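You operate a simulated robot arm through the tools that you are given. There is no shell and no other tool.

The job below is to be done with a simulated robot arm. You get a single attempt, and the scene is never put back.

JOB
Switch on, test the lamps, pick recipe 4 and start the pumps.
Fine: main switch on first; hold the lamp test key down for at least two seconds; key switch to run before the green start button.

It is judged by the outcome, as a careful person would: the job done as asked, and still so three seconds after it is handed in. It fails if anything else is knocked over, pushed out of place, dropped, spilled or broken.

ROBOT AND FRAMES
A 6-joint arm with a two-finger parallel gripper, fixed in place. Base frame: the origin is on the floor under the middle of its stand, x ahead of it, y to its left, z up. Units: m, degrees, N and s.
With the tool pointing down near the work surface it reaches from about 0.28 to 0.68 m from the base axis. Its first joint turns from -166.0 to 166.0 degrees. Payload 4.1 kg.
The TCP is the grasp point between the finger pads, 0.023 m short of the fingertips. In the tool frame z runs along the fingers and y along their closing line. Largest opening 0.094 m; finger width 0.038, thickness 0.01; the body of the gripper, 0.054 by 0.096 m, starts 0.039 m behind the TCP.
Orientation is that of the tool frame in the base frame, as a unit quaternion [w, x, y, z]. With the fingers straight down and closing along the base's y, the tool's x points along the base's -x, its y along +y and its z along -z.

CONTROLS
- The arm moves only by the tool arm_command. Its argument "steps" is one flat list of numbers, 7 for each row, row after row: the closure in counts, from 0 (fully open) to 255 (shut), then the shift along the tool's x, y, z in m, then the turn, a rotation vector about the tool's x, y, z in degrees. In form: [claw, dx, dy, dz, wx, wy, wz, claw, dx, dy, dz, wx, wy, wz, ...]. A call has 1 to 20 rows; each row shifts and turns the commanded pose from where the row before left it, along the tool's axes as they then stand. A row lasts 0.2 s, in which the tool goes at most 0.05 m and 8.6 degrees; a call with a longer step from one row to the next is refused whole, and so is a gripper value outside its range. A pose out of reach is approached as far as the arm can. The call stops where the force on the tool passes 40 N (or 10 N more than at its start, if that is more) or the arm is blocked; 0.2 s more then pass. The fingers move at their own pace (about 0.045 m/s each) and stop on an object; they squeeze with about 26 N. The grip force told is the motor's: it shows also when the fingers shut on nothing. Time passes only in rows, and 0.2 s behind the last, so rows that do not move let the fingers close. It gives the time, the measured TCP pose, the force on the tool (base axes), the opening and the grip force at its end, in the units of the frame above (readings bear some noise), with the torque about the TCP (base axes, N m) and any sound that the robot's microphone picked up, and new pictures: "views" is both (left out), scene, wrist or none.
- Cameras (640 x 400 px; columns grow to the right, rows downward): "scene" is fixed at [0.4005, -0.65, 1.8042]; the picture's right is [0.14, 0.99, 0.00], its down [0.82, -0.12, -0.56] and it looks along [-0.55, 0.08, -0.83] (base axes); focal length 235 px, centre (320, 200). "wrist" rides on the gripper at [0.086, 0.016, -0.074] in the tool frame; the picture's right is [-0.18, 0.98, 0.00], its down [-0.58, -0.11, -0.81] and it looks along [-0.79, -0.15, 0.59] (tool axes); focal length 243 px, centre (320, 200). There is no depth. A picture from a camera that has moved, and an enlarged one, comes with that camera's place and axes in the base frame and with its lens.
- lift_body(by): slides the trunk up (or, below 0, down) by that many m; the arm rides with it, the base frame stays. It gives what a move gives, with no picture.
- close_up(camera, box): a new picture of the part [left, top, right, bottom] of that camera's present view, enlarged. The clock stands still meanwhile.
- close_job(): hands the job in; it is judged then, once.

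Places have to be worked out from the pictures, the camera data and where the tool is seen. Open the gripper and draw the arm clear of the work before you hand the job in, unless the task says otherwise.

The tools are called after "Emit:" as name(argument=value, ...) on one line, values as JSON. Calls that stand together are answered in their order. arm_command: Moves the arm, as the interface text tells. Its arguments: {"type":"object","properties":{"steps":{"type":"array","items":{"type":"number"}},"views":{"type":"string","enum":["both","scene","wrist","none"]}},"required":["steps"]} The other tools are called the same way: lift_body (by) moves the trunk up or down; close_up (camera, box) takes an enlarged picture of a part of a camera's view; close_job () hands the job in.

At the start:

```text
clock: 0.0
eef_pos: [-0.0129, -0.2976, 1.3737]
tcp_rot: [0.0, 0.0, 1.0, 0.0]
contact_force: [0.0, -0.8, -0.4]
moment: [0.0, 0.02, 0.02]
opening: 0.094
grasp_force: 0.1
trunk travel left (down, up): [-0.525, 0.065]
```

scene: 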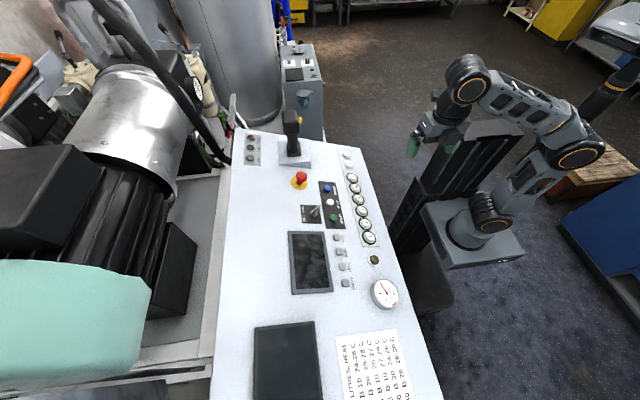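
wrist: 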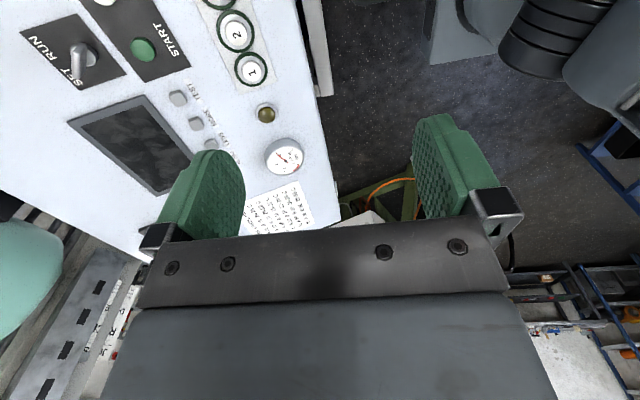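

The scene shows a control console with buttons, a screen, a key switch, and a lever. I start by enlarging the panel areas to read the labels.

Emit:
close_up(camera="scene", box=[220, 110, 420, 235])

Emit:
close_up(camera="scene", box=[270, 170, 410, 258])

Emit:
close_up(camera="scene", box=[280, 225, 420, 312])

Emit:
close_up(camera="scene", box=[230, 310, 440, 400])

Emit:
close_up(camera="wrist", box=[0, 0, 320, 200])

```text
3.20 times, centred on (320, 172) of scene
camera zoom: at [0.4005, -0.65, 1.8042], right [0.14, 0.99, 0.0], down [0.82, -0.12, -0.56], along [-0.55, 0.08, -0.83], focal length 752 px, centre (320, 288)
```

zoom: 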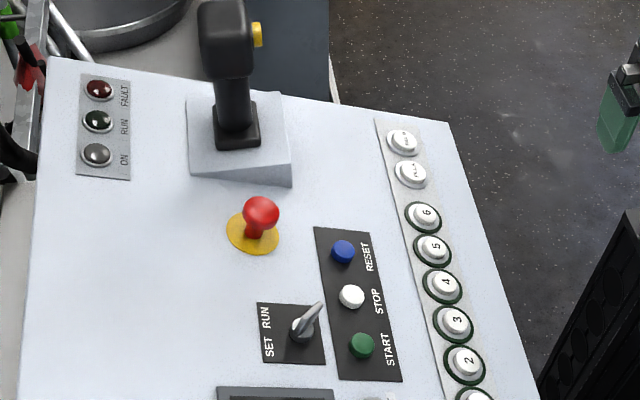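

```text
4.55 times, centred on (340, 214) of scene
camera zoom: at [0.4005, -0.65, 1.8042], right [0.14, 0.99, 0.0], down [0.82, -0.12, -0.56], along [-0.55, 0.08, -0.83], focal length 1068 px, centre (229, 136)
```

zoom: 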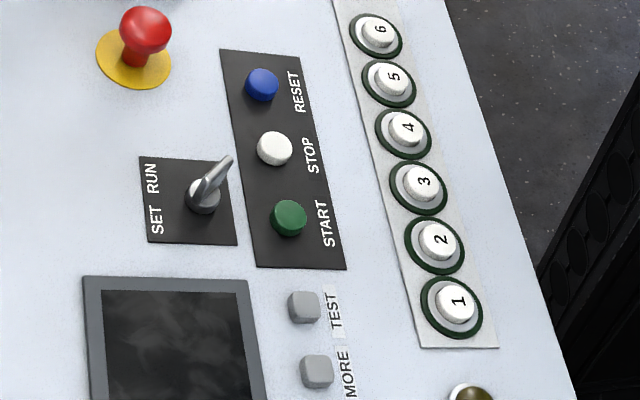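

```text
4.57 times, centred on (350, 268) of scene
camera zoom: at [0.4005, -0.65, 1.8042], right [0.14, 0.99, 0.0], down [0.82, -0.12, -0.56], along [-0.55, 0.08, -0.83], focal length 1074 px, centre (183, -113)
```

zoom: 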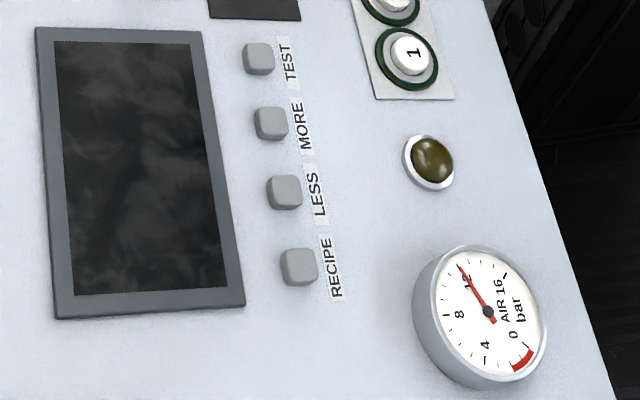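

```text
3.05 times, centred on (335, 355) of scene
camera zoom: at [0.4005, -0.65, 1.8042], right [0.14, 0.99, 0.0], down [0.82, -0.12, -0.56], along [-0.55, 0.08, -0.83], focal length 716 px, centre (274, -272)
```

zoom: 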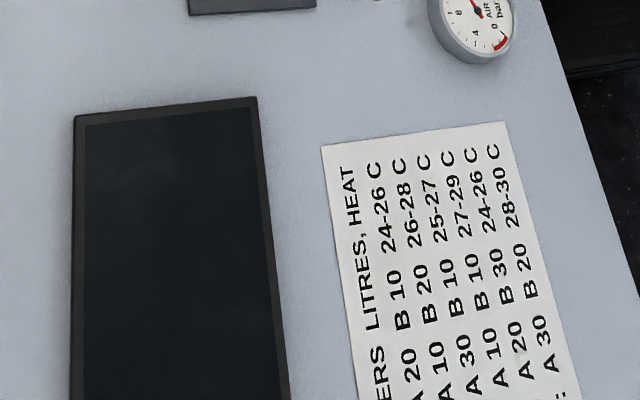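

```text
2.00 times, centred on (160, 100) of wrist
camera zoom: at [-0.0981, -0.2801, 1.4482], right [0.18, 0.98, 0.0], down [0.58, -0.11, 0.81], along [0.79, -0.15, -0.59], focal length 485 px, centre (640, 400)
```

zoom: 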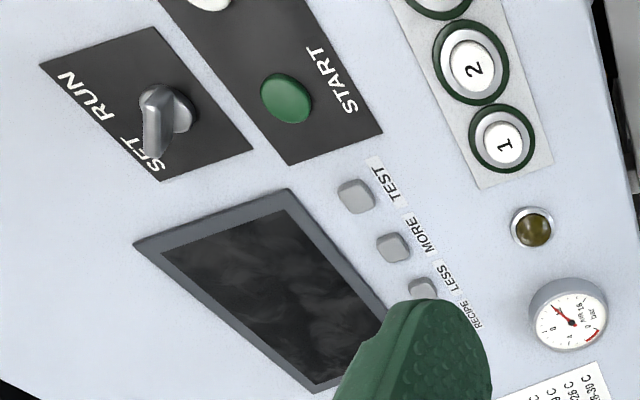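

I've read the panel: SET/RUN key switch, RESET/STOP/START, TEST/MORE/LESS/RECIPE, and heads 1–6. I still need the main switch, so I look at the other areas.

Emit:
close_up(camera="scene", box=[260, 20, 360, 140])

Emit:
close_up(camera="scene", box=[100, 40, 290, 160])

Emit:
close_up(camera="scene", box=[330, 140, 400, 184])

Emit:
close_up(camera="scene", box=[0, 0, 220, 138])

Emit:
close_up(camera="scene", box=[400, 60, 640, 210])

Emit:
close_up(camera="scene", box=[220, 240, 300, 290])

```text
3.33 times, centred on (310, 80) of scene
camera zoom: at [0.4005, -0.65, 1.8042], right [0.14, 0.99, 0.0], down [0.82, -0.12, -0.56], along [-0.55, 0.08, -0.83], focal length 783 px, centre (353, 600)
```

zoom: 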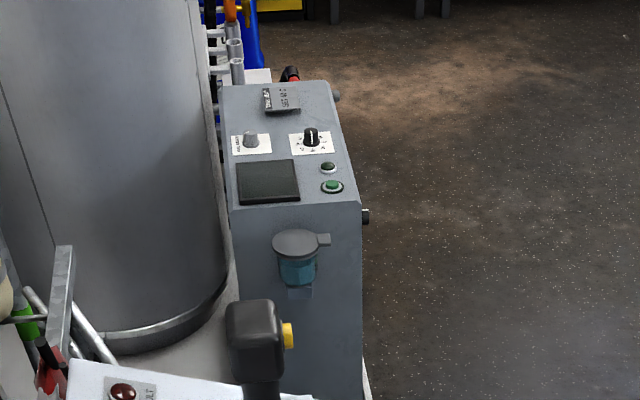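

```text
3.33 times, centred on (195, 100) of scene
camera zoom: at [0.4005, -0.65, 1.8042], right [0.14, 0.99, 0.0], down [0.82, -0.12, -0.56], along [-0.55, 0.08, -0.83], focal length 783 px, centre (737, 533)
```

zoom: 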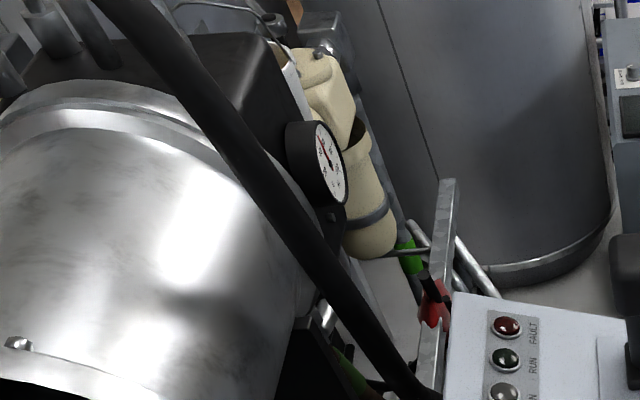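

```text
9.09 times, centred on (365, 162) of scene
camera zoom: at [0.4005, -0.65, 1.8042], right [0.14, 0.99, 0.0], down [0.82, -0.12, -0.56], along [-0.55, 0.08, -0.83], focal length 2135 px, centre (-89, 546)
```

zoom: 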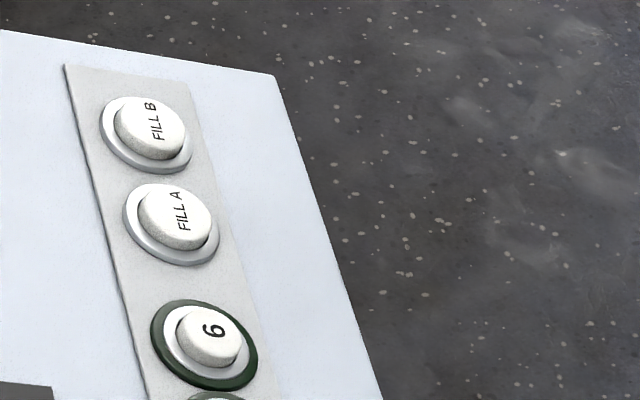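

```text
2.90 times, centred on (110, 69) of scene
camera zoom: at [0.4005, -0.65, 1.8042], right [0.14, 0.99, 0.0], down [0.82, -0.12, -0.56], along [-0.55, 0.08, -0.83], focal length 681 px, centre (929, 580)
```

zoom: 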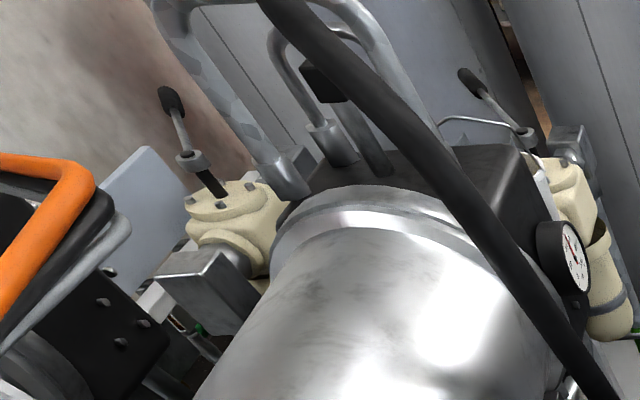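

```text
2.67 times, centred on (520, 135) of scene
camera zoom: at [0.4005, -0.65, 1.8042], right [0.14, 0.99, 0.0], down [0.82, -0.12, -0.56], along [-0.55, 0.08, -0.83], focal length 626 px, centre (-213, 373)
```

zoom: 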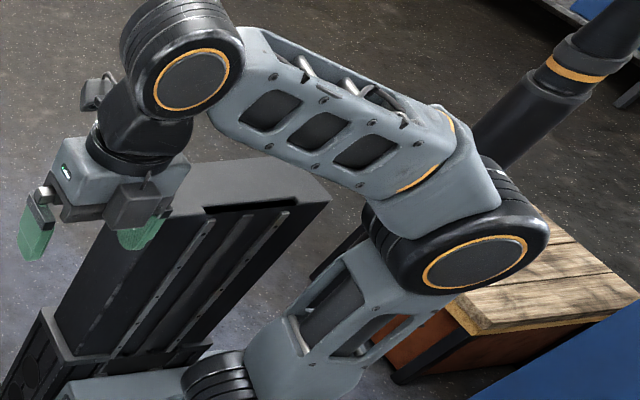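

```text
8.00 times, centred on (260, 265) of scene
camera zoom: at [0.4005, -0.65, 1.8042], right [0.14, 0.99, 0.0], down [0.82, -0.12, -0.56], along [-0.55, 0.08, -0.83], focal length 1879 px, centre (800, -320)
```

zoom: 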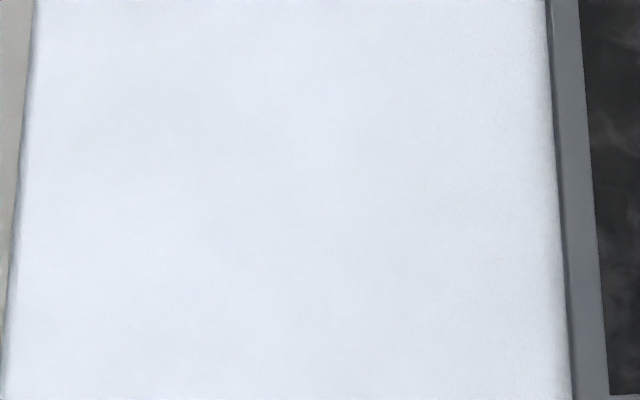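

The main switch isn't visible on the desk top; it may be on the console's front face, facing the robot. From matching the START button in both pictures I place it near (0.00, -0.546, 1.08), with the panel sloping down toward the robot. I turn the wrist about its axis so the camera looks toward the console.

Emit:
arm_command(steps=[0, 0, 0, 0, 0, 0, 8.2, 0, 0, 0, 0, 0, 0, 8.2, 0, 0, 0, 0, 0, 0, 8.2, 0, 0, 0, 0, 0, 0, 8.2, 0, 0, 0, 0, 0, 0, 8.2, 0, 0, 0, 0, 0, 0, 8.2, 0, 0, 0, 0, 0, 0, 8.2, 0, 0, 0, 0, 0, 0, 8.2, 0, 0, 0, 0, 0, 0, 8.2, 0, 0, 0, 0, 0, 0, 8.2, 0, 0, 0, 0, 0, 0, 8], views="both")

```text
clock: 2.4
eef_pos: [-0.0137, -0.2975, 1.375]
tcp_rot: [0.0, 0.709, 0.705, -0.001]
contact_force: [-0.6, -0.3, 0.8]
moment: [0.03, -0.04, 0.01]
opening: 0.094
grasp_force: 0.1
trunk travel left (down, up): [-0.525, 0.065]
camera wrist: at [0.0046, -0.2095, 1.4479], right [0.98, -0.19, 0.0], down [-0.11, -0.58, 0.81], along [-0.15, -0.79, -0.59], focal length 243 px, centre (320, 200)
```

scene: 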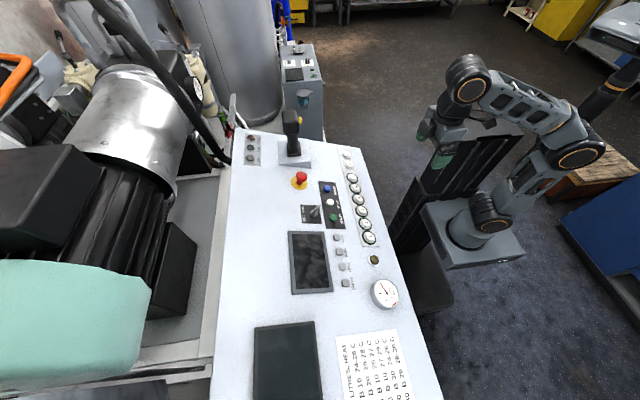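
wrist: 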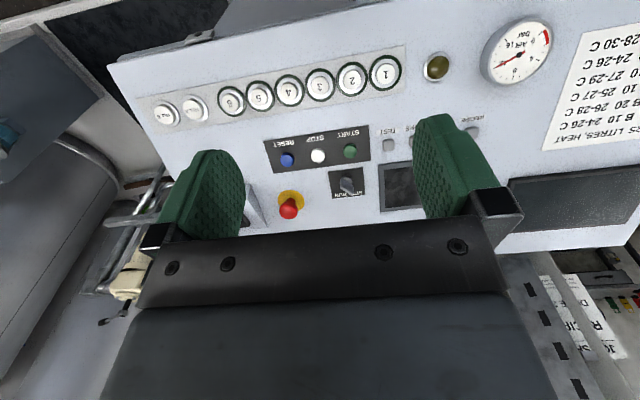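

The wrist camera now sees the whole desk upside down, and at the top of the picture is the console's front face with something on it at the left. I enlarge that.

Emit:
close_up(camera="wrist", box=[0, 0, 260, 160])

Emit:
close_up(camera="wrist", box=[200, 0, 640, 270])

Emit:
close_up(camera="wrist", box=[480, 230, 640, 400])

```text
2.46 times, centred on (130, 80) of wrist
camera zoom: at [0.0046, -0.2095, 1.4479], right [0.98, -0.19, 0.0], down [-0.11, -0.58, 0.81], along [-0.15, -0.79, -0.59], focal length 597 px, centre (788, 495)
```

zoom: 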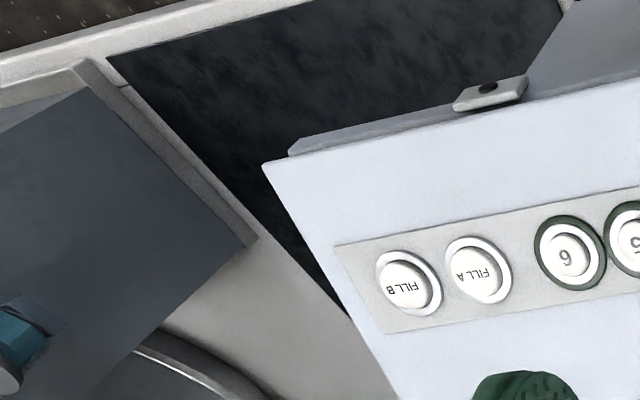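

```text
1.45 times, centred on (420, 135) of wrist
camera zoom: at [0.0046, -0.2095, 1.4479], right [0.98, -0.19, 0.0], down [-0.11, -0.58, 0.81], along [-0.15, -0.79, -0.59], focal length 353 px, centre (174, 294)
```

zoom: 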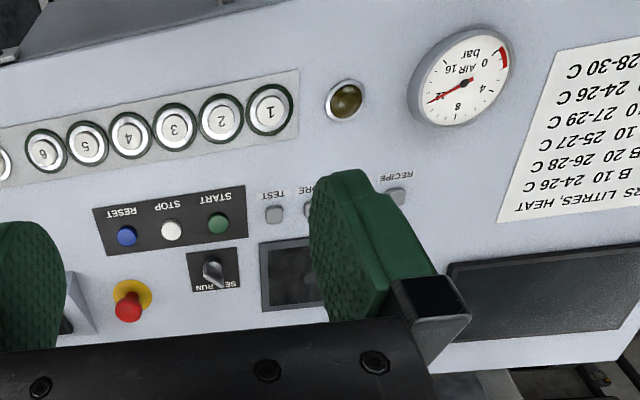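

```text
2.35 times, centred on (560, 315) of wrist
camera zoom: at [0.0046, -0.2095, 1.4479], right [0.98, -0.19, 0.0], down [-0.11, -0.58, 0.81], along [-0.15, -0.79, -0.59], focal length 571 px, centre (-245, -71)
```

zoom: 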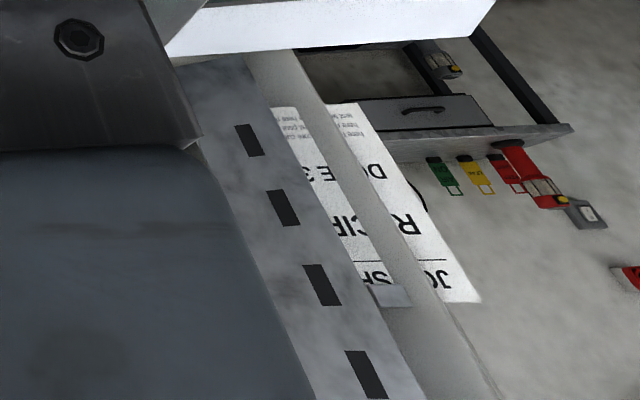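

The desk's front edge is near y≈-0.33, and a grey flap-like part with a tab sits below it around x≈-0.23. To see the front face, I move the arm off to the +x side at the same height and then turn the camera diagonally toward the face.

Emit:
arm_command(steps=[0, 0.0175, 0.0365, 0, 0, 0, 0, 0, 0.0175, 0.0365, 0, 0, 0, 0, 0, 0.0175, 0.0365, 0, 0, 0, 0, 0, 0.0175, 0.0365, 0, 0, 0, 0, 0, 0.0175, 0.0365, 0, 0, 0, 0, 0, 0.0175, 0.0365, 0, 0, 0, 0, 0, 0.0175, 0.0365, 0, 0, 0, 0, 0, 0.0175, 0.0365, 0, 0, 0, 0, 0, 0.0175, 0.0365, 0, 0, 0, 0, 0, 0.0175, 0.0365, 0, 0, 0, 0, 0, 0, 0, 0, 0, 0, 7.5, 0, 0, 0, 0, 0, 0, 7.5, 0, 0, 0, 0, 0, 0, 7.5, 0, 0, 0, 0, 0, 0, 7.5, 0, 0, 0, 0, 0, 0, 7.5, 0, 0, 0, 0, 0, 0, 7.5], views="both")

```text
clock: 5.8
eef_pos: [0.3534, -0.1224, 1.3738]
tcp_rot: [0.0, 0.924, 0.381, 0.0]
contact_force: [0.8, 0.1, 0.2]
moment: [-0.01, 0.02, -0.02]
opening: 0.094
grasp_force: 0.1
trunk travel left (down, up): [-0.525, 0.065]
camera wrist: at [0.4265, -0.0718, 1.4479], right [0.56, -0.83, 0.0], down [-0.49, -0.33, 0.81], along [-0.67, -0.45, -0.59], focal length 243 px, centre (320, 200)
```

scene: 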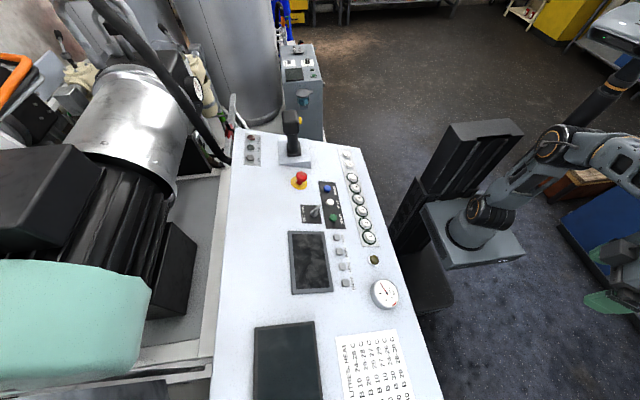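
wrist: 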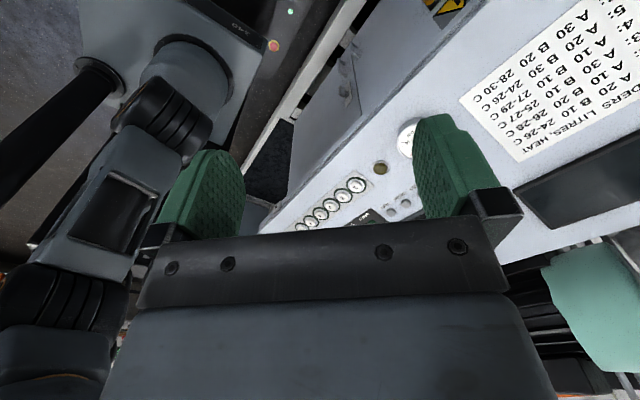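

The camera now sees the front face between robot stand and console. I enlarge it before deciding how far to lower the trunk.

Emit:
close_up(camera="wrist", box=[240, 0, 480, 150])

Emit:
close_up(camera="wrist", box=[440, 0, 640, 200])

```text
2.67 times, centred on (360, 75) of wrist
camera zoom: at [0.4265, -0.0718, 1.4479], right [0.56, -0.83, 0.0], down [-0.49, -0.33, 0.81], along [-0.67, -0.45, -0.59], focal length 647 px, centre (213, 533)
```

zoom: 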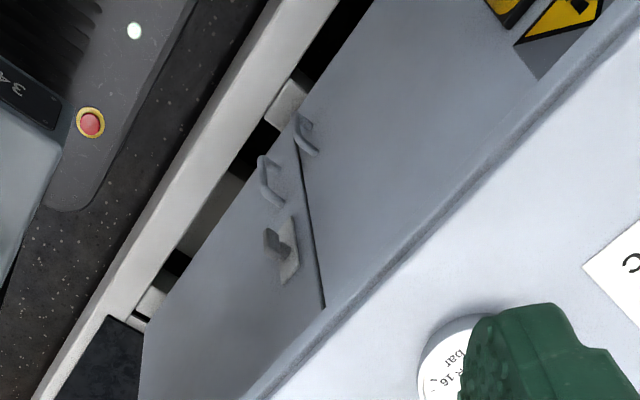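

```text
2.00 times, centred on (540, 100) of wrist
camera zoom: at [0.4265, -0.0718, 1.4479], right [0.56, -0.83, 0.0], down [-0.49, -0.33, 0.81], along [-0.67, -0.45, -0.59], focal length 485 px, centre (-120, 400)
```

zoom: 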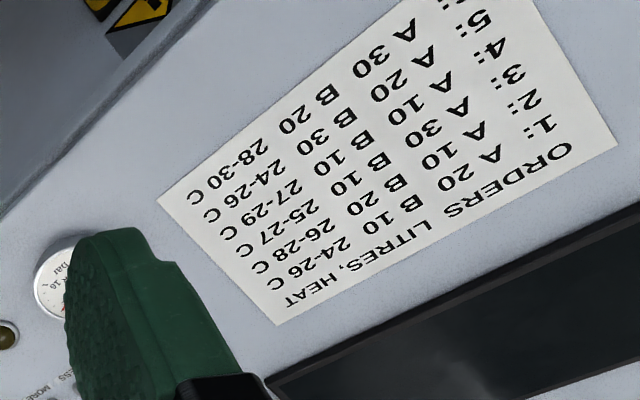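

The console's front has two doors with handles, and on one of them there's a grey plate with a lever, probably the main switch, near x≈0.12, z≈0.72. I lower the trunk for a straight look at it.

Emit:
lift_body(by=-0.35)

Emit:
close_up(camera="wrist", box=[0, 0, 640, 400])

Emit:
close_up(camera="wrist", box=[240, 0, 480, 150])

```text
clock: 9.2
eef_pos: [0.3526, -0.1223, 1.0237]
tcp_rot: [0.0, 0.924, 0.382, 0.0]
contact_force: [-1.2, 0.4, -0.1]
moment: [0.01, 0.02, 0.0]
opening: 0.0942
grasp_force: 0.0
trunk travel left (down, up): [-0.175, 0.415]
```

```text
1.00 times, centred on (320, 200) of wrist (not enlarged: the box is as wide or as high as the picture)
camera zoom: at [0.4264, -0.0717, 1.0979], right [0.56, -0.83, 0.0], down [-0.49, -0.33, 0.81], along [-0.67, -0.46, -0.59], focal length 243 px, centre (320, 200)
```

zoom: 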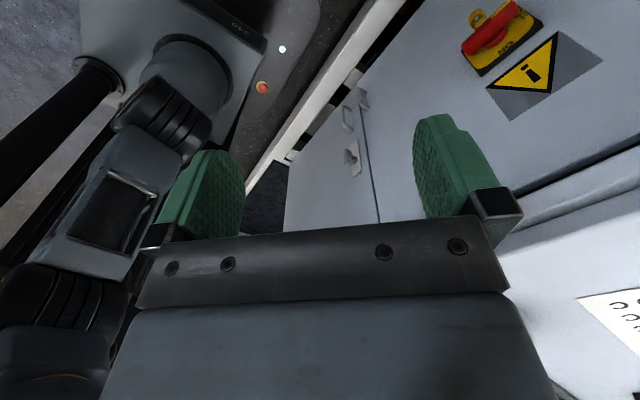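

```text
2.67 times, centred on (360, 75) of wrist
camera zoom: at [0.4264, -0.0717, 1.0979], right [0.56, -0.83, 0.0], down [-0.49, -0.33, 0.81], along [-0.67, -0.46, -0.59], focal length 647 px, centre (213, 533)
```

zoom: 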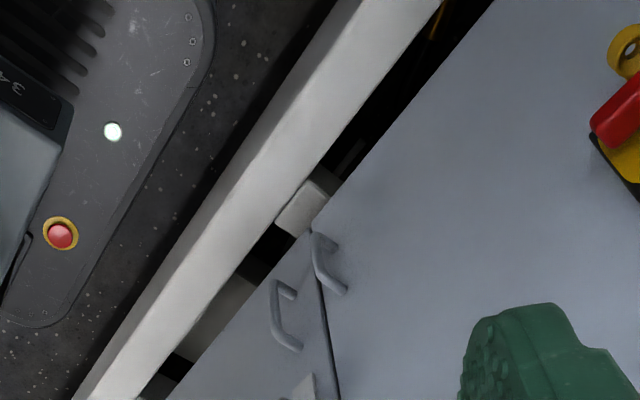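

The main switch is there: a red rotary handle on a yellow plate, on the door nearer to me, with a warning sign beside it. I enlarge it to read its ON/OFF marks.

Emit:
close_up(camera="wrist", box=[440, 0, 600, 100])

Emit:
close_up(camera="wrist", box=[450, 0, 555, 80])

Emit:
close_up(camera="wrist", box=[300, 70, 420, 200])

```text
4.00 times, centred on (520, 50) of wrist
camera zoom: at [0.4264, -0.0717, 1.0979], right [0.56, -0.83, 0.0], down [-0.49, -0.33, 0.81], along [-0.67, -0.46, -0.59], focal length 970 px, centre (-480, 800)
```

zoom: 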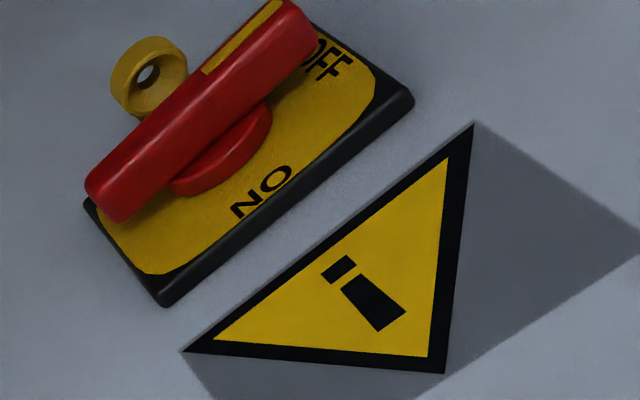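

```text
5.00 times, centred on (502, 40) of wrist
camera zoom: at [0.4264, -0.0717, 1.0979], right [0.56, -0.83, 0.0], down [-0.49, -0.33, 0.81], along [-0.67, -0.46, -0.59], focal length 1213 px, centre (-592, 1000)
```

zoom: 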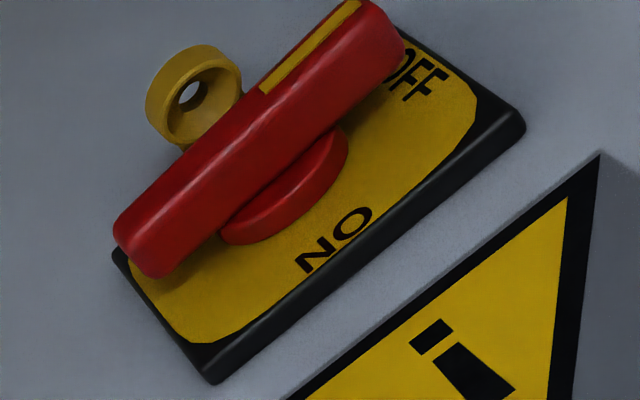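

```text
3.08 times, centred on (360, 135) of wrist
camera zoom: at [0.4264, -0.0717, 1.0979], right [0.56, -0.83, 0.0], down [-0.49, -0.33, 0.81], along [-0.67, -0.46, -0.59], focal length 746 px, centre (197, 400)
```

zoom: 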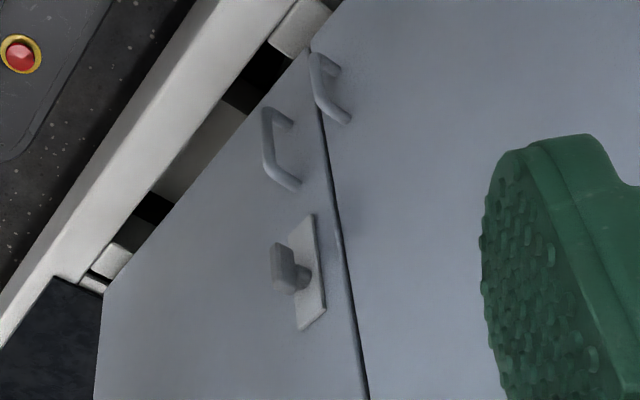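

The handle is horizontal with its yellow pointer at OFF (the +x end); ON is at the top, so it needs a clockwise quarter turn seen from the robot. I estimate its hub at about (0.45, -0.34, 0.70) and now move to look at it square-on for a second bearing.

Emit:
arm_command(steps=[0, 0, 0, 0, 0, 0, -7.5, 0, 0, 0, 0, 0, 0, -7.5, 0, 0, 0, 0, 0, 0, -7.5, 0, 0, 0, 0, 0, 0, -7.5, 0, 0, 0, 0, 0, 0, -7.5, 0, 0, 0, 0, 0, 0, -7.5, 0, 0.005, 0.035, 0, 0, 0, 0, 0, 0.005, 0.035, 0, 0, 0, 0, 0, 0.005, 0.035, 0, 0, 0, 0], views="none")

Emit:
lift_body(by=-0.13)

Emit:
close_up(camera="wrist", box=[0, 0, 640, 400])

Emit:
close_up(camera="scene", box=[0, 0, 640, 400])

```text
clock: 11.2
eef_pos: [0.4563, -0.1065, 1.0229]
tcp_rot: [-0.001, 0.707, 0.707, 0.0]
contact_force: [-0.8, -0.1, 0.0]
moment: [0.04, -0.04, 0.0]
opening: 0.0941
grasp_force: 0.1
trunk travel left (down, up): [-0.175, 0.415]
```

```text
clock: 12.8
eef_pos: [0.4555, -0.1065, 0.894]
tcp_rot: [0.001, 0.707, 0.707, 0.0]
contact_force: [-0.1, -0.4, 0.0]
moment: [-0.03, -0.01, 0.0]
opening: 0.0942
grasp_force: 0.0
trunk travel left (down, up): [-0.045, 0.545]
```

```text
1.00 times, centred on (320, 200) of wrist (not enlarged: the box is as wide or as high as the picture)
camera zoom: at [0.4735, -0.0191, 0.967], right [0.98, -0.18, 0.0], down [-0.11, -0.58, 0.81], along [-0.15, -0.79, -0.59], focal length 243 px, centre (320, 200)
```

zoom: 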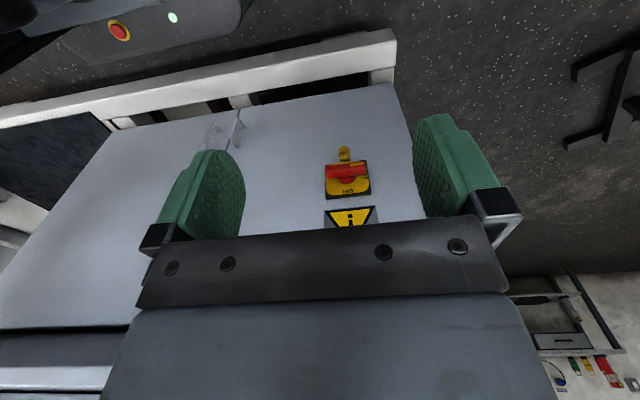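

```text
1.00 times, centred on (320, 200) of scene (not enlarged: the box is as wide or as high as the picture)
camera zoom: at [0.4005, -0.65, 1.8042], right [0.14, 0.99, 0.0], down [0.82, -0.12, -0.56], along [-0.55, 0.08, -0.83], focal length 235 px, centre (320, 200)
```

zoom: 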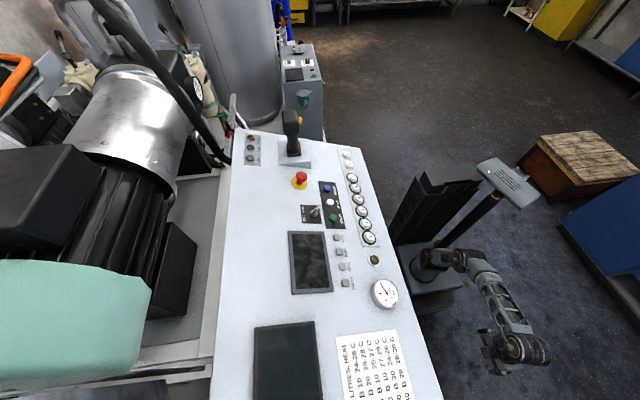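

The switch is now nearly centred below the camera. I enlarge it for accurate pixel positions.

Emit:
close_up(camera="wrist", box=[300, 135, 400, 235])

Emit:
close_up(camera="wrist", box=[100, 60, 460, 240])

```text
4.00 times, centred on (350, 185) of wrist
camera zoom: at [0.4735, -0.0191, 0.967], right [0.98, -0.18, 0.0], down [-0.11, -0.58, 0.81], along [-0.15, -0.79, -0.59], focal length 970 px, centre (200, 260)
```

zoom: 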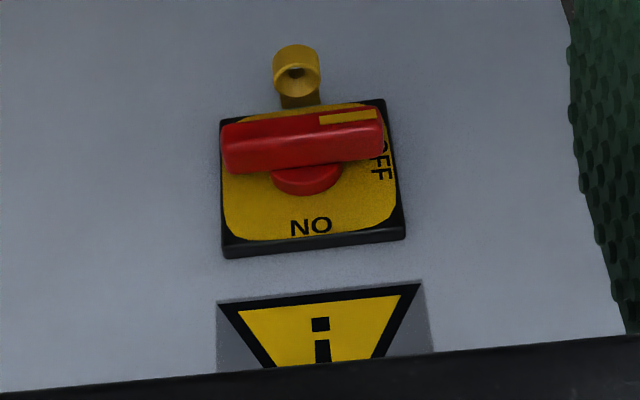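

```text
1.78 times, centred on (280, 150) of wrist
camera zoom: at [0.4735, -0.0191, 0.967], right [0.98, -0.18, 0.0], down [-0.11, -0.58, 0.81], along [-0.15, -0.79, -0.59], focal length 431 px, centre (391, 289)
```

zoom: 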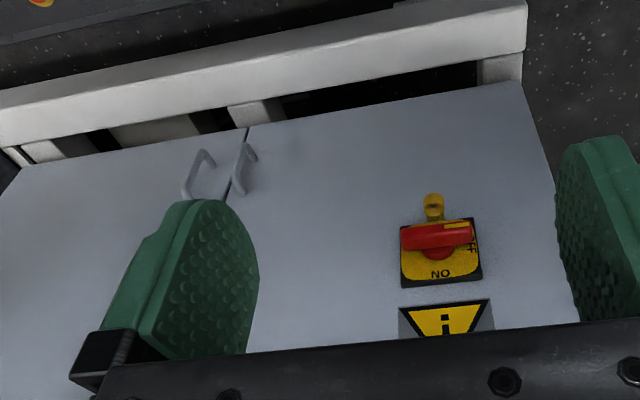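

Both views agree: the switch plate is centred at (0.459, -0.445, 0.595) and the handle bar is horizontal, about 9 cm long and 2 cm thick, at y≈-0.41 to -0.425. I'll pitch the tool to point straight at it (along -y), still well clear of the console.

Emit:
arm_command(steps=[0, 0, 0, 0, 0, -8.2, 0, 0, 0, 0, 0, 0, -8.2, 0, 0, 0, 0, 0, 0, -8.2, 0, 0, 0, 0, 0, 0, -8.2, 0, 0, 0, 0, 0, 0, -8.2, 0, 0, 0, 0, 0, 0, -8.2, 0, 0, 0, 0, 0, 0, -8.2, 0, 0, 0, 0, 0, 0, -8.2, 0, 0, 0, 0, 0, 0, -8.2, 0, 0, 0, 0, 0, 0, -8.2, 0, 0, 0, 0, 0, 0, -8.0, 0, 0, 0, 0, 0, 0, 0, 0], views="both")

```text
clock: 15.4
eef_pos: [0.4554, -0.107, 0.8936]
tcp_rot: [0.501, 0.499, 0.5, -0.5]
contact_force: [0.1, -0.6, -0.1]
moment: [-0.03, -0.01, -0.02]
opening: 0.094
grasp_force: 0.0
trunk travel left (down, up): [-0.045, 0.545]
camera wrist: at [0.4735, -0.0314, 0.8063], right [0.98, 0.0, 0.18], down [-0.11, 0.81, 0.58], along [-0.15, -0.59, 0.79], focal length 243 px, centre (320, 200)
```

scene: 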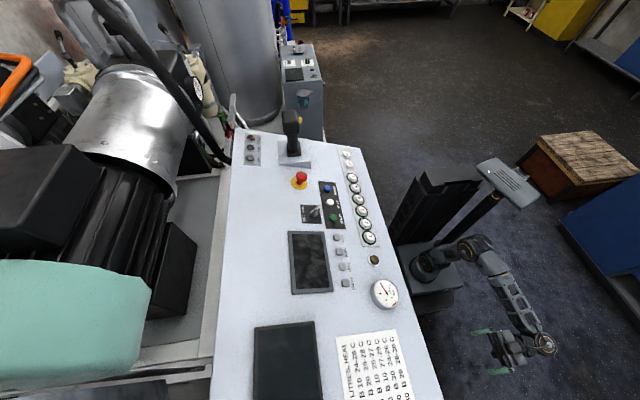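
wrist: 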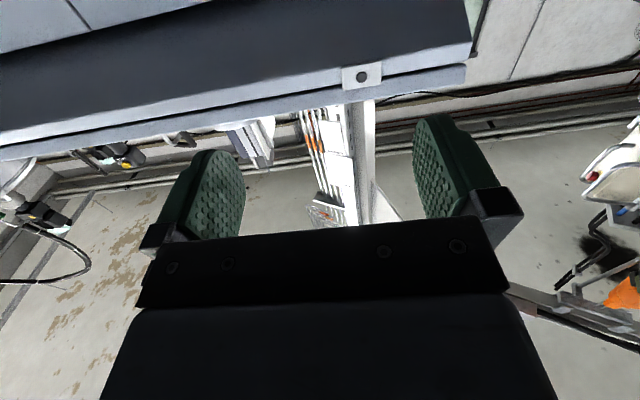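

Pitching went fine. Now I roll the tool -90° so the fingers close vertically on the horizontal handle, keeping the later +90° turn inside the range already used.

Emit:
arm_command(steps=[0, 0, 0, 0, 0, 0, -8.2, 0, 0, 0, 0, 0, 0, -8.2, 0, 0, 0, 0, 0, 0, -8.2, 0, 0, 0, 0, 0, 0, -8.2, 0, 0, 0, 0, 0, 0, -8.2, 0, 0, 0, 0, 0, 0, -8.2, 0, 0, 0, 0, 0, 0, -8.2, 0, 0, 0, 0, 0, 0, -8.2, 0, 0, 0, 0, 0, 0, -8.2, 0, 0, 0, 0, 0, 0, -8.2, 0, 0, 0, 0, 0, 0, -8.0, 0, 0, 0, 0, 0, 0, 0], views="both")

```text
clock: 18.0
eef_pos: [0.4562, -0.1067, 0.893]
tcp_rot: [-0.001, -0.001, 0.707, -0.707]
contact_force: [-0.2, 0.1, 0.6]
moment: [0.0, -0.05, -0.03]
opening: 0.0937
grasp_force: 0.1
trunk travel left (down, up): [-0.045, 0.545]
camera wrist: at [0.3709, -0.031, 0.8767], right [0.18, 0.0, -0.98], down [0.58, 0.81, 0.11], along [0.79, -0.59, 0.15], focal length 243 px, centre (320, 200)
```

scene: 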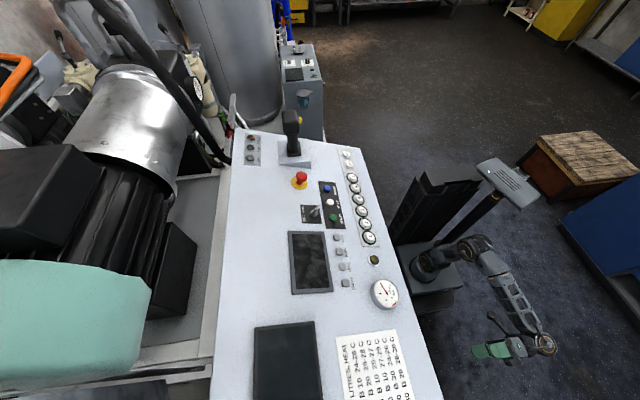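
wrist: 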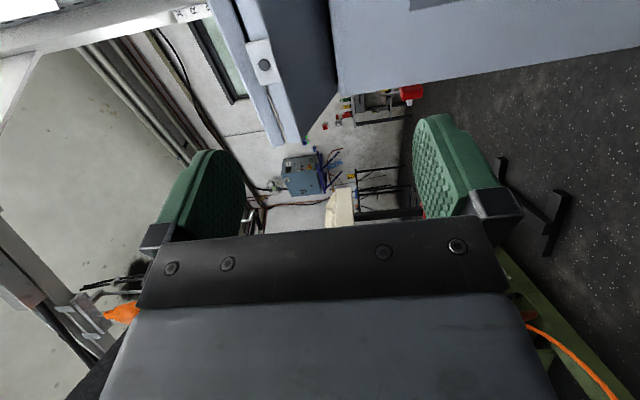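

Orientation is right (fingers close along z, pointing -y). I lower to handle height z≈0.595 with the fingers half closed and come forward to y≈-0.30, then check with the wrist camera.

Emit:
arm_command(steps=[110, 0, 0.0425, 0, 0, 0, 0, 110, 0, 0.0425, 0, 0, 0, 0, 110, 0, 0.0425, 0, 0, 0, 0, 110, 0, 0.0425, 0, 0, 0, 0, 110, 0, 0.0425, 0, 0, 0, 0, 110, 0, 0.0425, 0, 0, 0, 0, 110, 0, 0.0425, 0, 0, 0, 0, 110, -0.003, 0, 0.04, 0, 0, 0, 110, 0, 0, 0.04, 0, 0, 0, 110, 0, 0, 0.04, 0, 0, 0, 110, 0, 0, 0.04, 0, 0, 0, 110, 0, 0, 0.035, 0, 0, 0, 110, 0, 0, 0, 0, 0, 0], views="both")

```text
clock: 20.8
eef_pos: [0.4601, -0.302, 0.5953]
tcp_rot: [0.001, 0.0, -0.707, 0.707]
contact_force: [0.2, 0.8, 0.0]
moment: [0.0, -0.01, 0.0]
opening: 0.0533
grasp_force: 0.1
trunk travel left (down, up): [-0.045, 0.545]
camera wrist: at [0.3751, -0.227, 0.5796], right [0.18, 0.0, -0.98], down [0.58, 0.81, 0.11], along [0.79, -0.59, 0.15], focal length 243 px, centre (320, 200)
```

scene: 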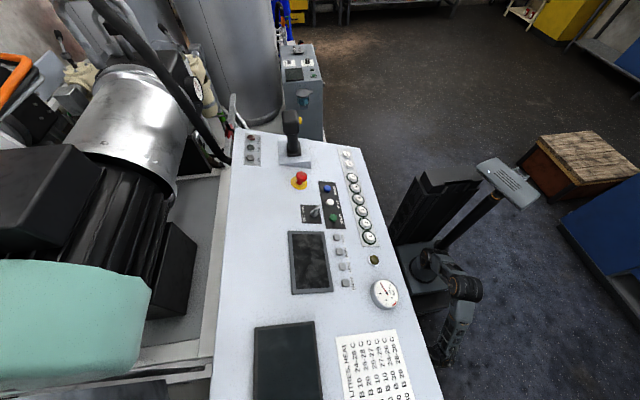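
wrist: 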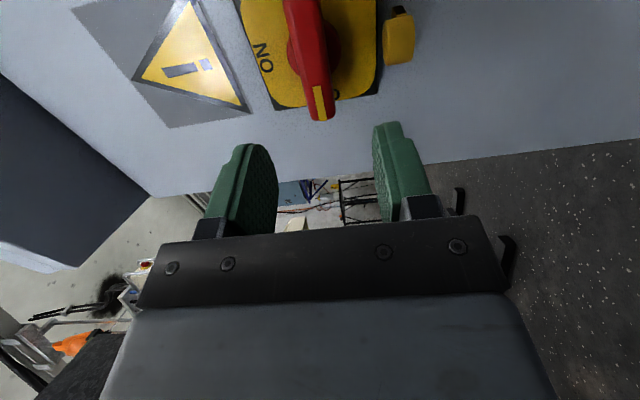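

The handle is in view between the fingers, matching my estimate. I enlarge it to check vertical centring and stand-off before closing in.

Emit:
close_up(camera="wrist", box=[220, 0, 440, 137])

```text
2.91 times, centred on (330, 68) of wrist
camera zoom: at [0.3751, -0.227, 0.5796], right [0.18, 0.0, -0.98], down [0.58, 0.81, 0.11], along [0.79, -0.59, 0.15], focal length 706 px, centre (291, 582)
```

zoom: 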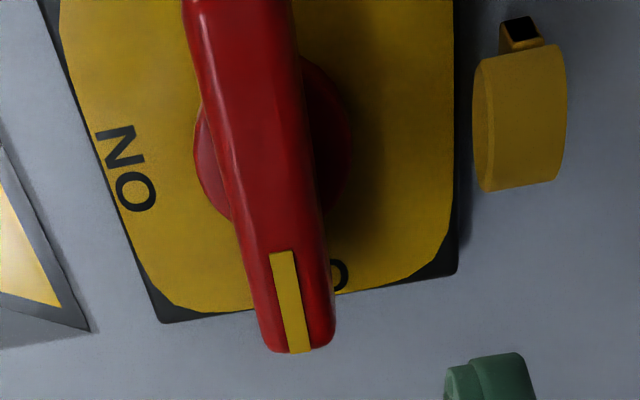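

Refined: switch centre is x≈0.458, z≈0.599. I raise 4 mm, advance until the fingertips straddle the bar just short of the hub (TCP y≈-0.400), then close the fingers.

Emit:
arm_command(steps=[110, 0.002, -0.004, 0.03, 0, 0, 0, 110, 0, 0, 0.03, 0, 0, 0, 110, 0, 0, 0.02, 0, 0, 0, 110, 0, 0, 0.018, 0, 0, 0, 110, 0, 0, 0, 0, 0, 0], views="wrist")

```text
clock: 22.0
eef_pos: [0.4563, -0.4007, 0.601]
tcp_rot: [0.0, 0.0, -0.707, 0.708]
contact_force: [0.3, 0.0, -0.4]
moment: [-0.01, 0.0, 0.0]
opening: 0.0536
grasp_force: 0.1
trunk travel left (down, up): [-0.045, 0.545]
camera wrist: at [0.3717, -0.3247, 0.5844], right [0.18, 0.0, -0.98], down [0.58, 0.81, 0.11], along [0.79, -0.59, 0.15], focal length 243 px, centre (320, 200)
```

wrist: 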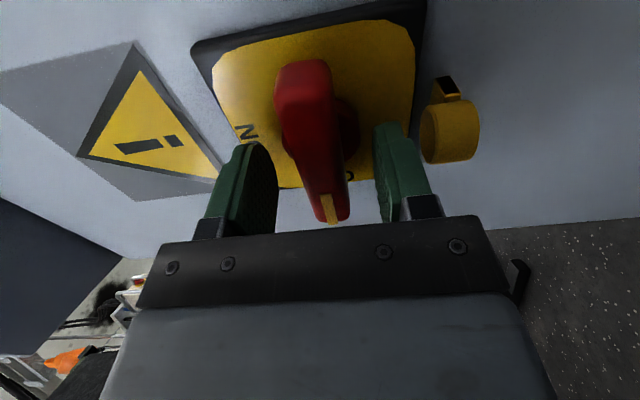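

Fingers straddle the bar with about 15 mm overlap in depth. I close the gripper on it now.

Emit:
arm_command(steps=[150, 0, 0, 0, 0, 0, 0, 190, 0, 0, 0, 0, 0, 0, 220, 0, 0, 0, 0, 0, 0, 220, 0, 0, 0, 0, 0, 0, 220, 0, 0, 0, 0, 0, 0], views="wrist")

```text
clock: 23.2
eef_pos: [0.4565, -0.4005, 0.6008]
tcp_rot: [0.0, 0.001, 0.708, -0.707]
contact_force: [-0.4, 0.5, -7.2]
moment: [-0.08, -0.43, 0.29]
opening: 0.0219
grasp_force: 45.1
trunk travel left (down, up): [-0.045, 0.545]
camera wrist: at [0.3717, -0.3245, 0.5836], right [0.18, 0.0, -0.98], down [0.58, 0.81, 0.11], along [0.79, -0.59, 0.15], focal length 243 px, centre (320, 200)
```

wrist: 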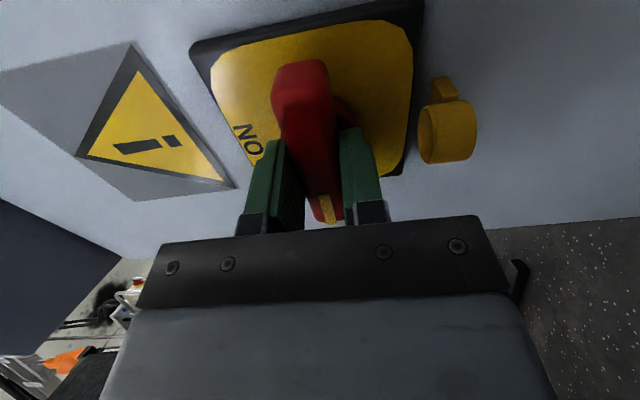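

Gripped (opening 22 mm); the small -7 N in z says the tool sits about 1–2 mm high, so I correct that and turn +90° clockwise about the tool axis.

Emit:
arm_command(steps=[220, -0.001, 0.0015, 0, 0, 0, 0, 220, 0, 0, 0, 0, 0, 6, 220, 0, 0, 0, 0, 0, 6, 220, 0, 0, 0, 0, 0, 6, 220, 0, 0, 0, 0, 0, 6, 220, 0, 0, 0, 0, 0, 6], views="wrist")

```text
clock: 24.6
eef_pos: [0.4578, -0.4004, 0.6007]
tcp_rot: [-0.185, -0.186, -0.681, 0.684]
contact_force: [-9.6, 2.5, 20.4]
moment: [0.92, 0.07, -0.87]
opening: 0.0219
grasp_force: 45.6
trunk travel left (down, up): [-0.045, 0.545]
camera wrist: at [0.3917, -0.3246, 0.5426], right [0.66, 0.0, -0.76], down [0.45, 0.81, 0.38], along [0.61, -0.59, 0.53], focal length 243 px, centre (320, 200)
```

wrist: 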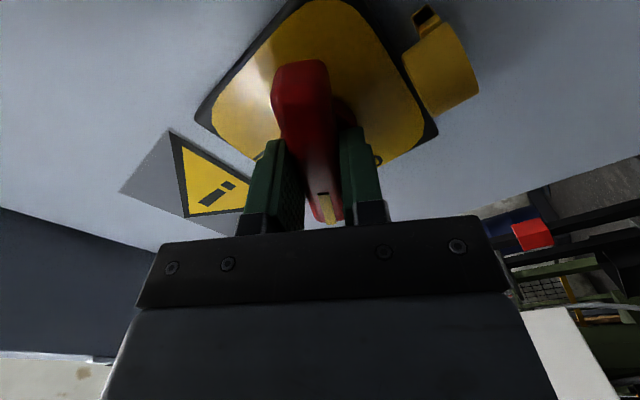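

The handle is following the gripper (about 30° turned). A modest side load has built up, so I ease about 1.4 mm along the tool's -y and continue turning.

Emit:
arm_command(steps=[220, 0, -0.0014, 0, 0, 0, 0, 220, 0, 0, 0, 0, 0, 6, 220, 0, 0, 0, 0, 0, 6, 220, 0, 0, 0, 0, 0, 6, 220, 0, 0, 0, 0, 0, 6, 220, 0, 0, 0, 0, 0, 6], views="wrist")

```text
clock: 26.0
eef_pos: [0.4551, -0.3997, 0.6023]
tcp_rot: [-0.356, -0.355, -0.61, 0.613]
contact_force: [-7.9, -0.8, 29.2]
moment: [0.9, 0.1, -0.42]
opening: 0.0217
grasp_force: 44.4
trunk travel left (down, up): [-0.045, 0.545]
camera wrist: at [0.4286, -0.3246, 0.5176], right [0.94, 0.0, -0.33], down [0.19, 0.81, 0.56], along [0.26, -0.59, 0.76], focal length 243 px, centre (320, 200)
```

wrist: 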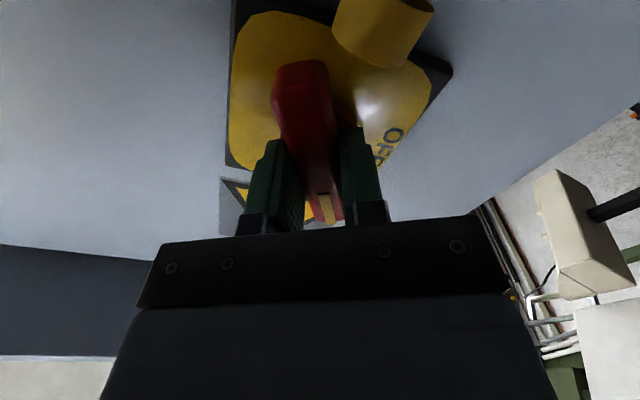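

At about 60° now, with load still mostly along +z. I ease 2 mm upward and finish the quarter turn.

Emit:
arm_command(steps=[220, -0.0015, -0.0014, 0, 0, 0, 0, 220, 0, 0, 0, 0, 0, 6, 220, 0, 0, 0, 0, 0, 6, 220, 0, 0, 0, 0, 0, 6, 220, 0, 0, 0, 0, 0, 6, 220, 0, 0, 0, 0, 0, 6], views="both")

```text
clock: 27.4
eef_pos: [0.455, -0.3999, 0.6013]
tcp_rot: [-0.5, -0.5, -0.499, 0.501]
contact_force: [-11.4, -0.1, 14.6]
moment: [-1.4, 0.54, -0.31]
opening: 0.0218
grasp_force: 45.1
trunk travel left (down, up): [-0.045, 0.545]
camera wrist: at [0.4731, -0.324, 0.5147], right [0.98, 0.0, 0.18], down [-0.11, 0.81, 0.58], along [-0.15, -0.59, 0.79], focal length 243 px, centre (320, 200)
```

scene: 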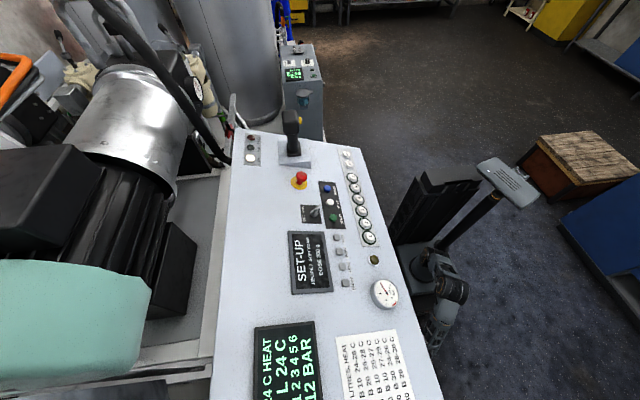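
wrist: 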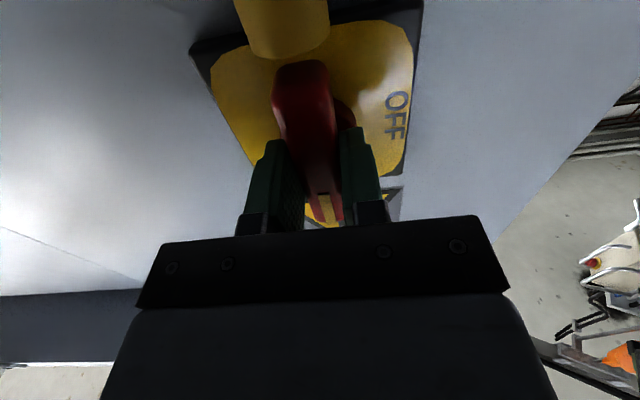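

The console is powered: screens lit and the ON lamp is white. I read the screens.

Emit:
close_up(camera="scene", box=[280, 225, 350, 300])

Emit:
close_up(camera="scene", box=[240, 310, 420, 400])

Emit:
close_up(camera="scene", box=[220, 110, 420, 235])

```text
5.33 times, centred on (315, 262) of scene
camera zoom: at [0.4005, -0.65, 1.8042], right [0.14, 0.99, 0.0], down [0.82, -0.12, -0.56], along [-0.55, 0.08, -0.83], focal length 1252 px, centre (347, -133)
```

zoom: 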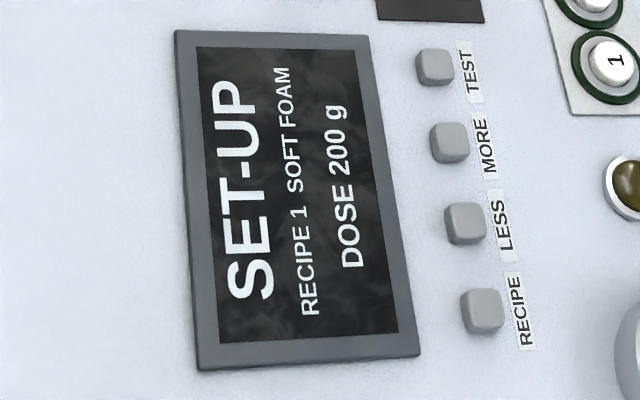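

```text
3.56 times, centred on (330, 355) of scene
camera zoom: at [0.4005, -0.65, 1.8042], right [0.14, 0.99, 0.0], down [0.82, -0.12, -0.56], along [-0.55, 0.08, -0.83], focal length 835 px, centre (284, -351)
```

zoom: 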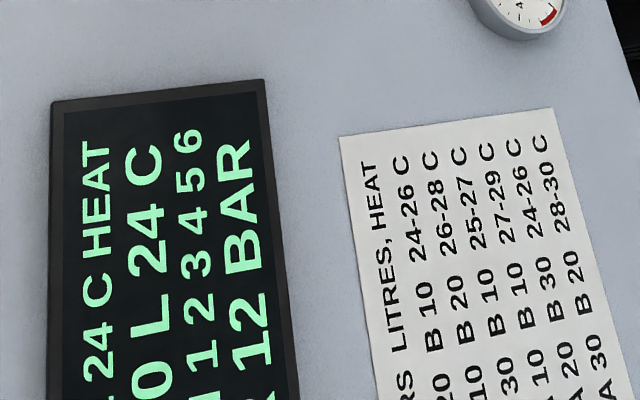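

```text
3.20 times, centred on (320, 172) of scene
camera zoom: at [0.4005, -0.65, 1.8042], right [0.14, 0.99, 0.0], down [0.82, -0.12, -0.56], along [-0.55, 0.08, -0.83], focal length 752 px, centre (320, 288)
```

zoom: 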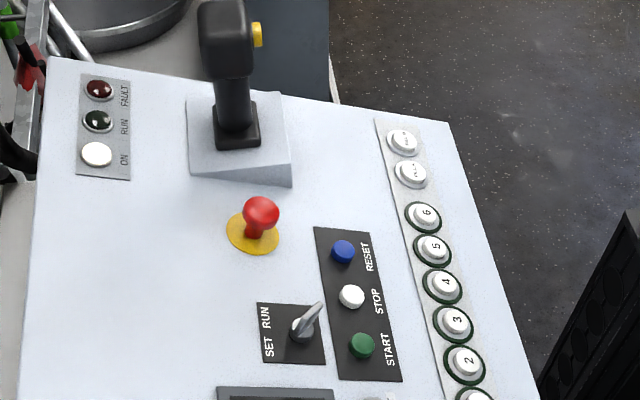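

Power is on: the screen reads SET-UP, RECIPE 1 SOFT FOAM, DOSE 200 g. So TEST gets a two-second hold, then RECIPE three presses, then key to RUN and START. I release the handle and back straight out.

Emit:
arm_command(steps=[115, 0, 0, 0, 0, 0, 0, 115, 0, 0, 0, 0, 0, 0, 115, 0, 0, 0, 0, 0, 0, 115, 0, 0, -0.02, 0, 0, 0, 115, 0, 0, -0.04, 0, 0, 0, 115, 0, 0, -0.04, 0, 0, 0, 115, 0, 0, -0.04, 0, 0, 0, 115, 0, 0, -0.04, 0, 0, 0, 115, 0, 0, -0.04, 0, 0, 0, 115, 0, 0, -0.04, 0, 0, 0], views="wrist")

```text
clock: 29.6
eef_pos: [0.4547, -0.1411, 0.5998]
tcp_rot: [0.5, 0.5, 0.5, -0.5]
contact_force: [1.0, 0.1, -0.5]
moment: [0.0, -0.02, 0.0]
opening: 0.0516
grasp_force: 0.1
trunk travel left (down, up): [-0.045, 0.545]
camera wrist: at [0.4743, -0.0647, 0.5136], right [0.98, 0.0, 0.18], down [-0.11, 0.81, 0.58], along [-0.15, -0.59, 0.79], focal length 243 px, centre (320, 200)
```

wrist: 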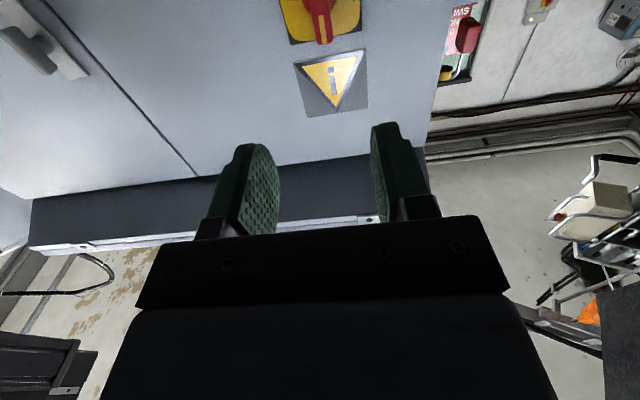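

The handle points up to ON (marker up) and the arm is clear at y≈-0.14. I raise the trunk 0.45 m to work on the desk top.

Emit:
lift_body(by=0.45)

```text
refused: 0.45 is not a number from -0.4 to 0.4
```

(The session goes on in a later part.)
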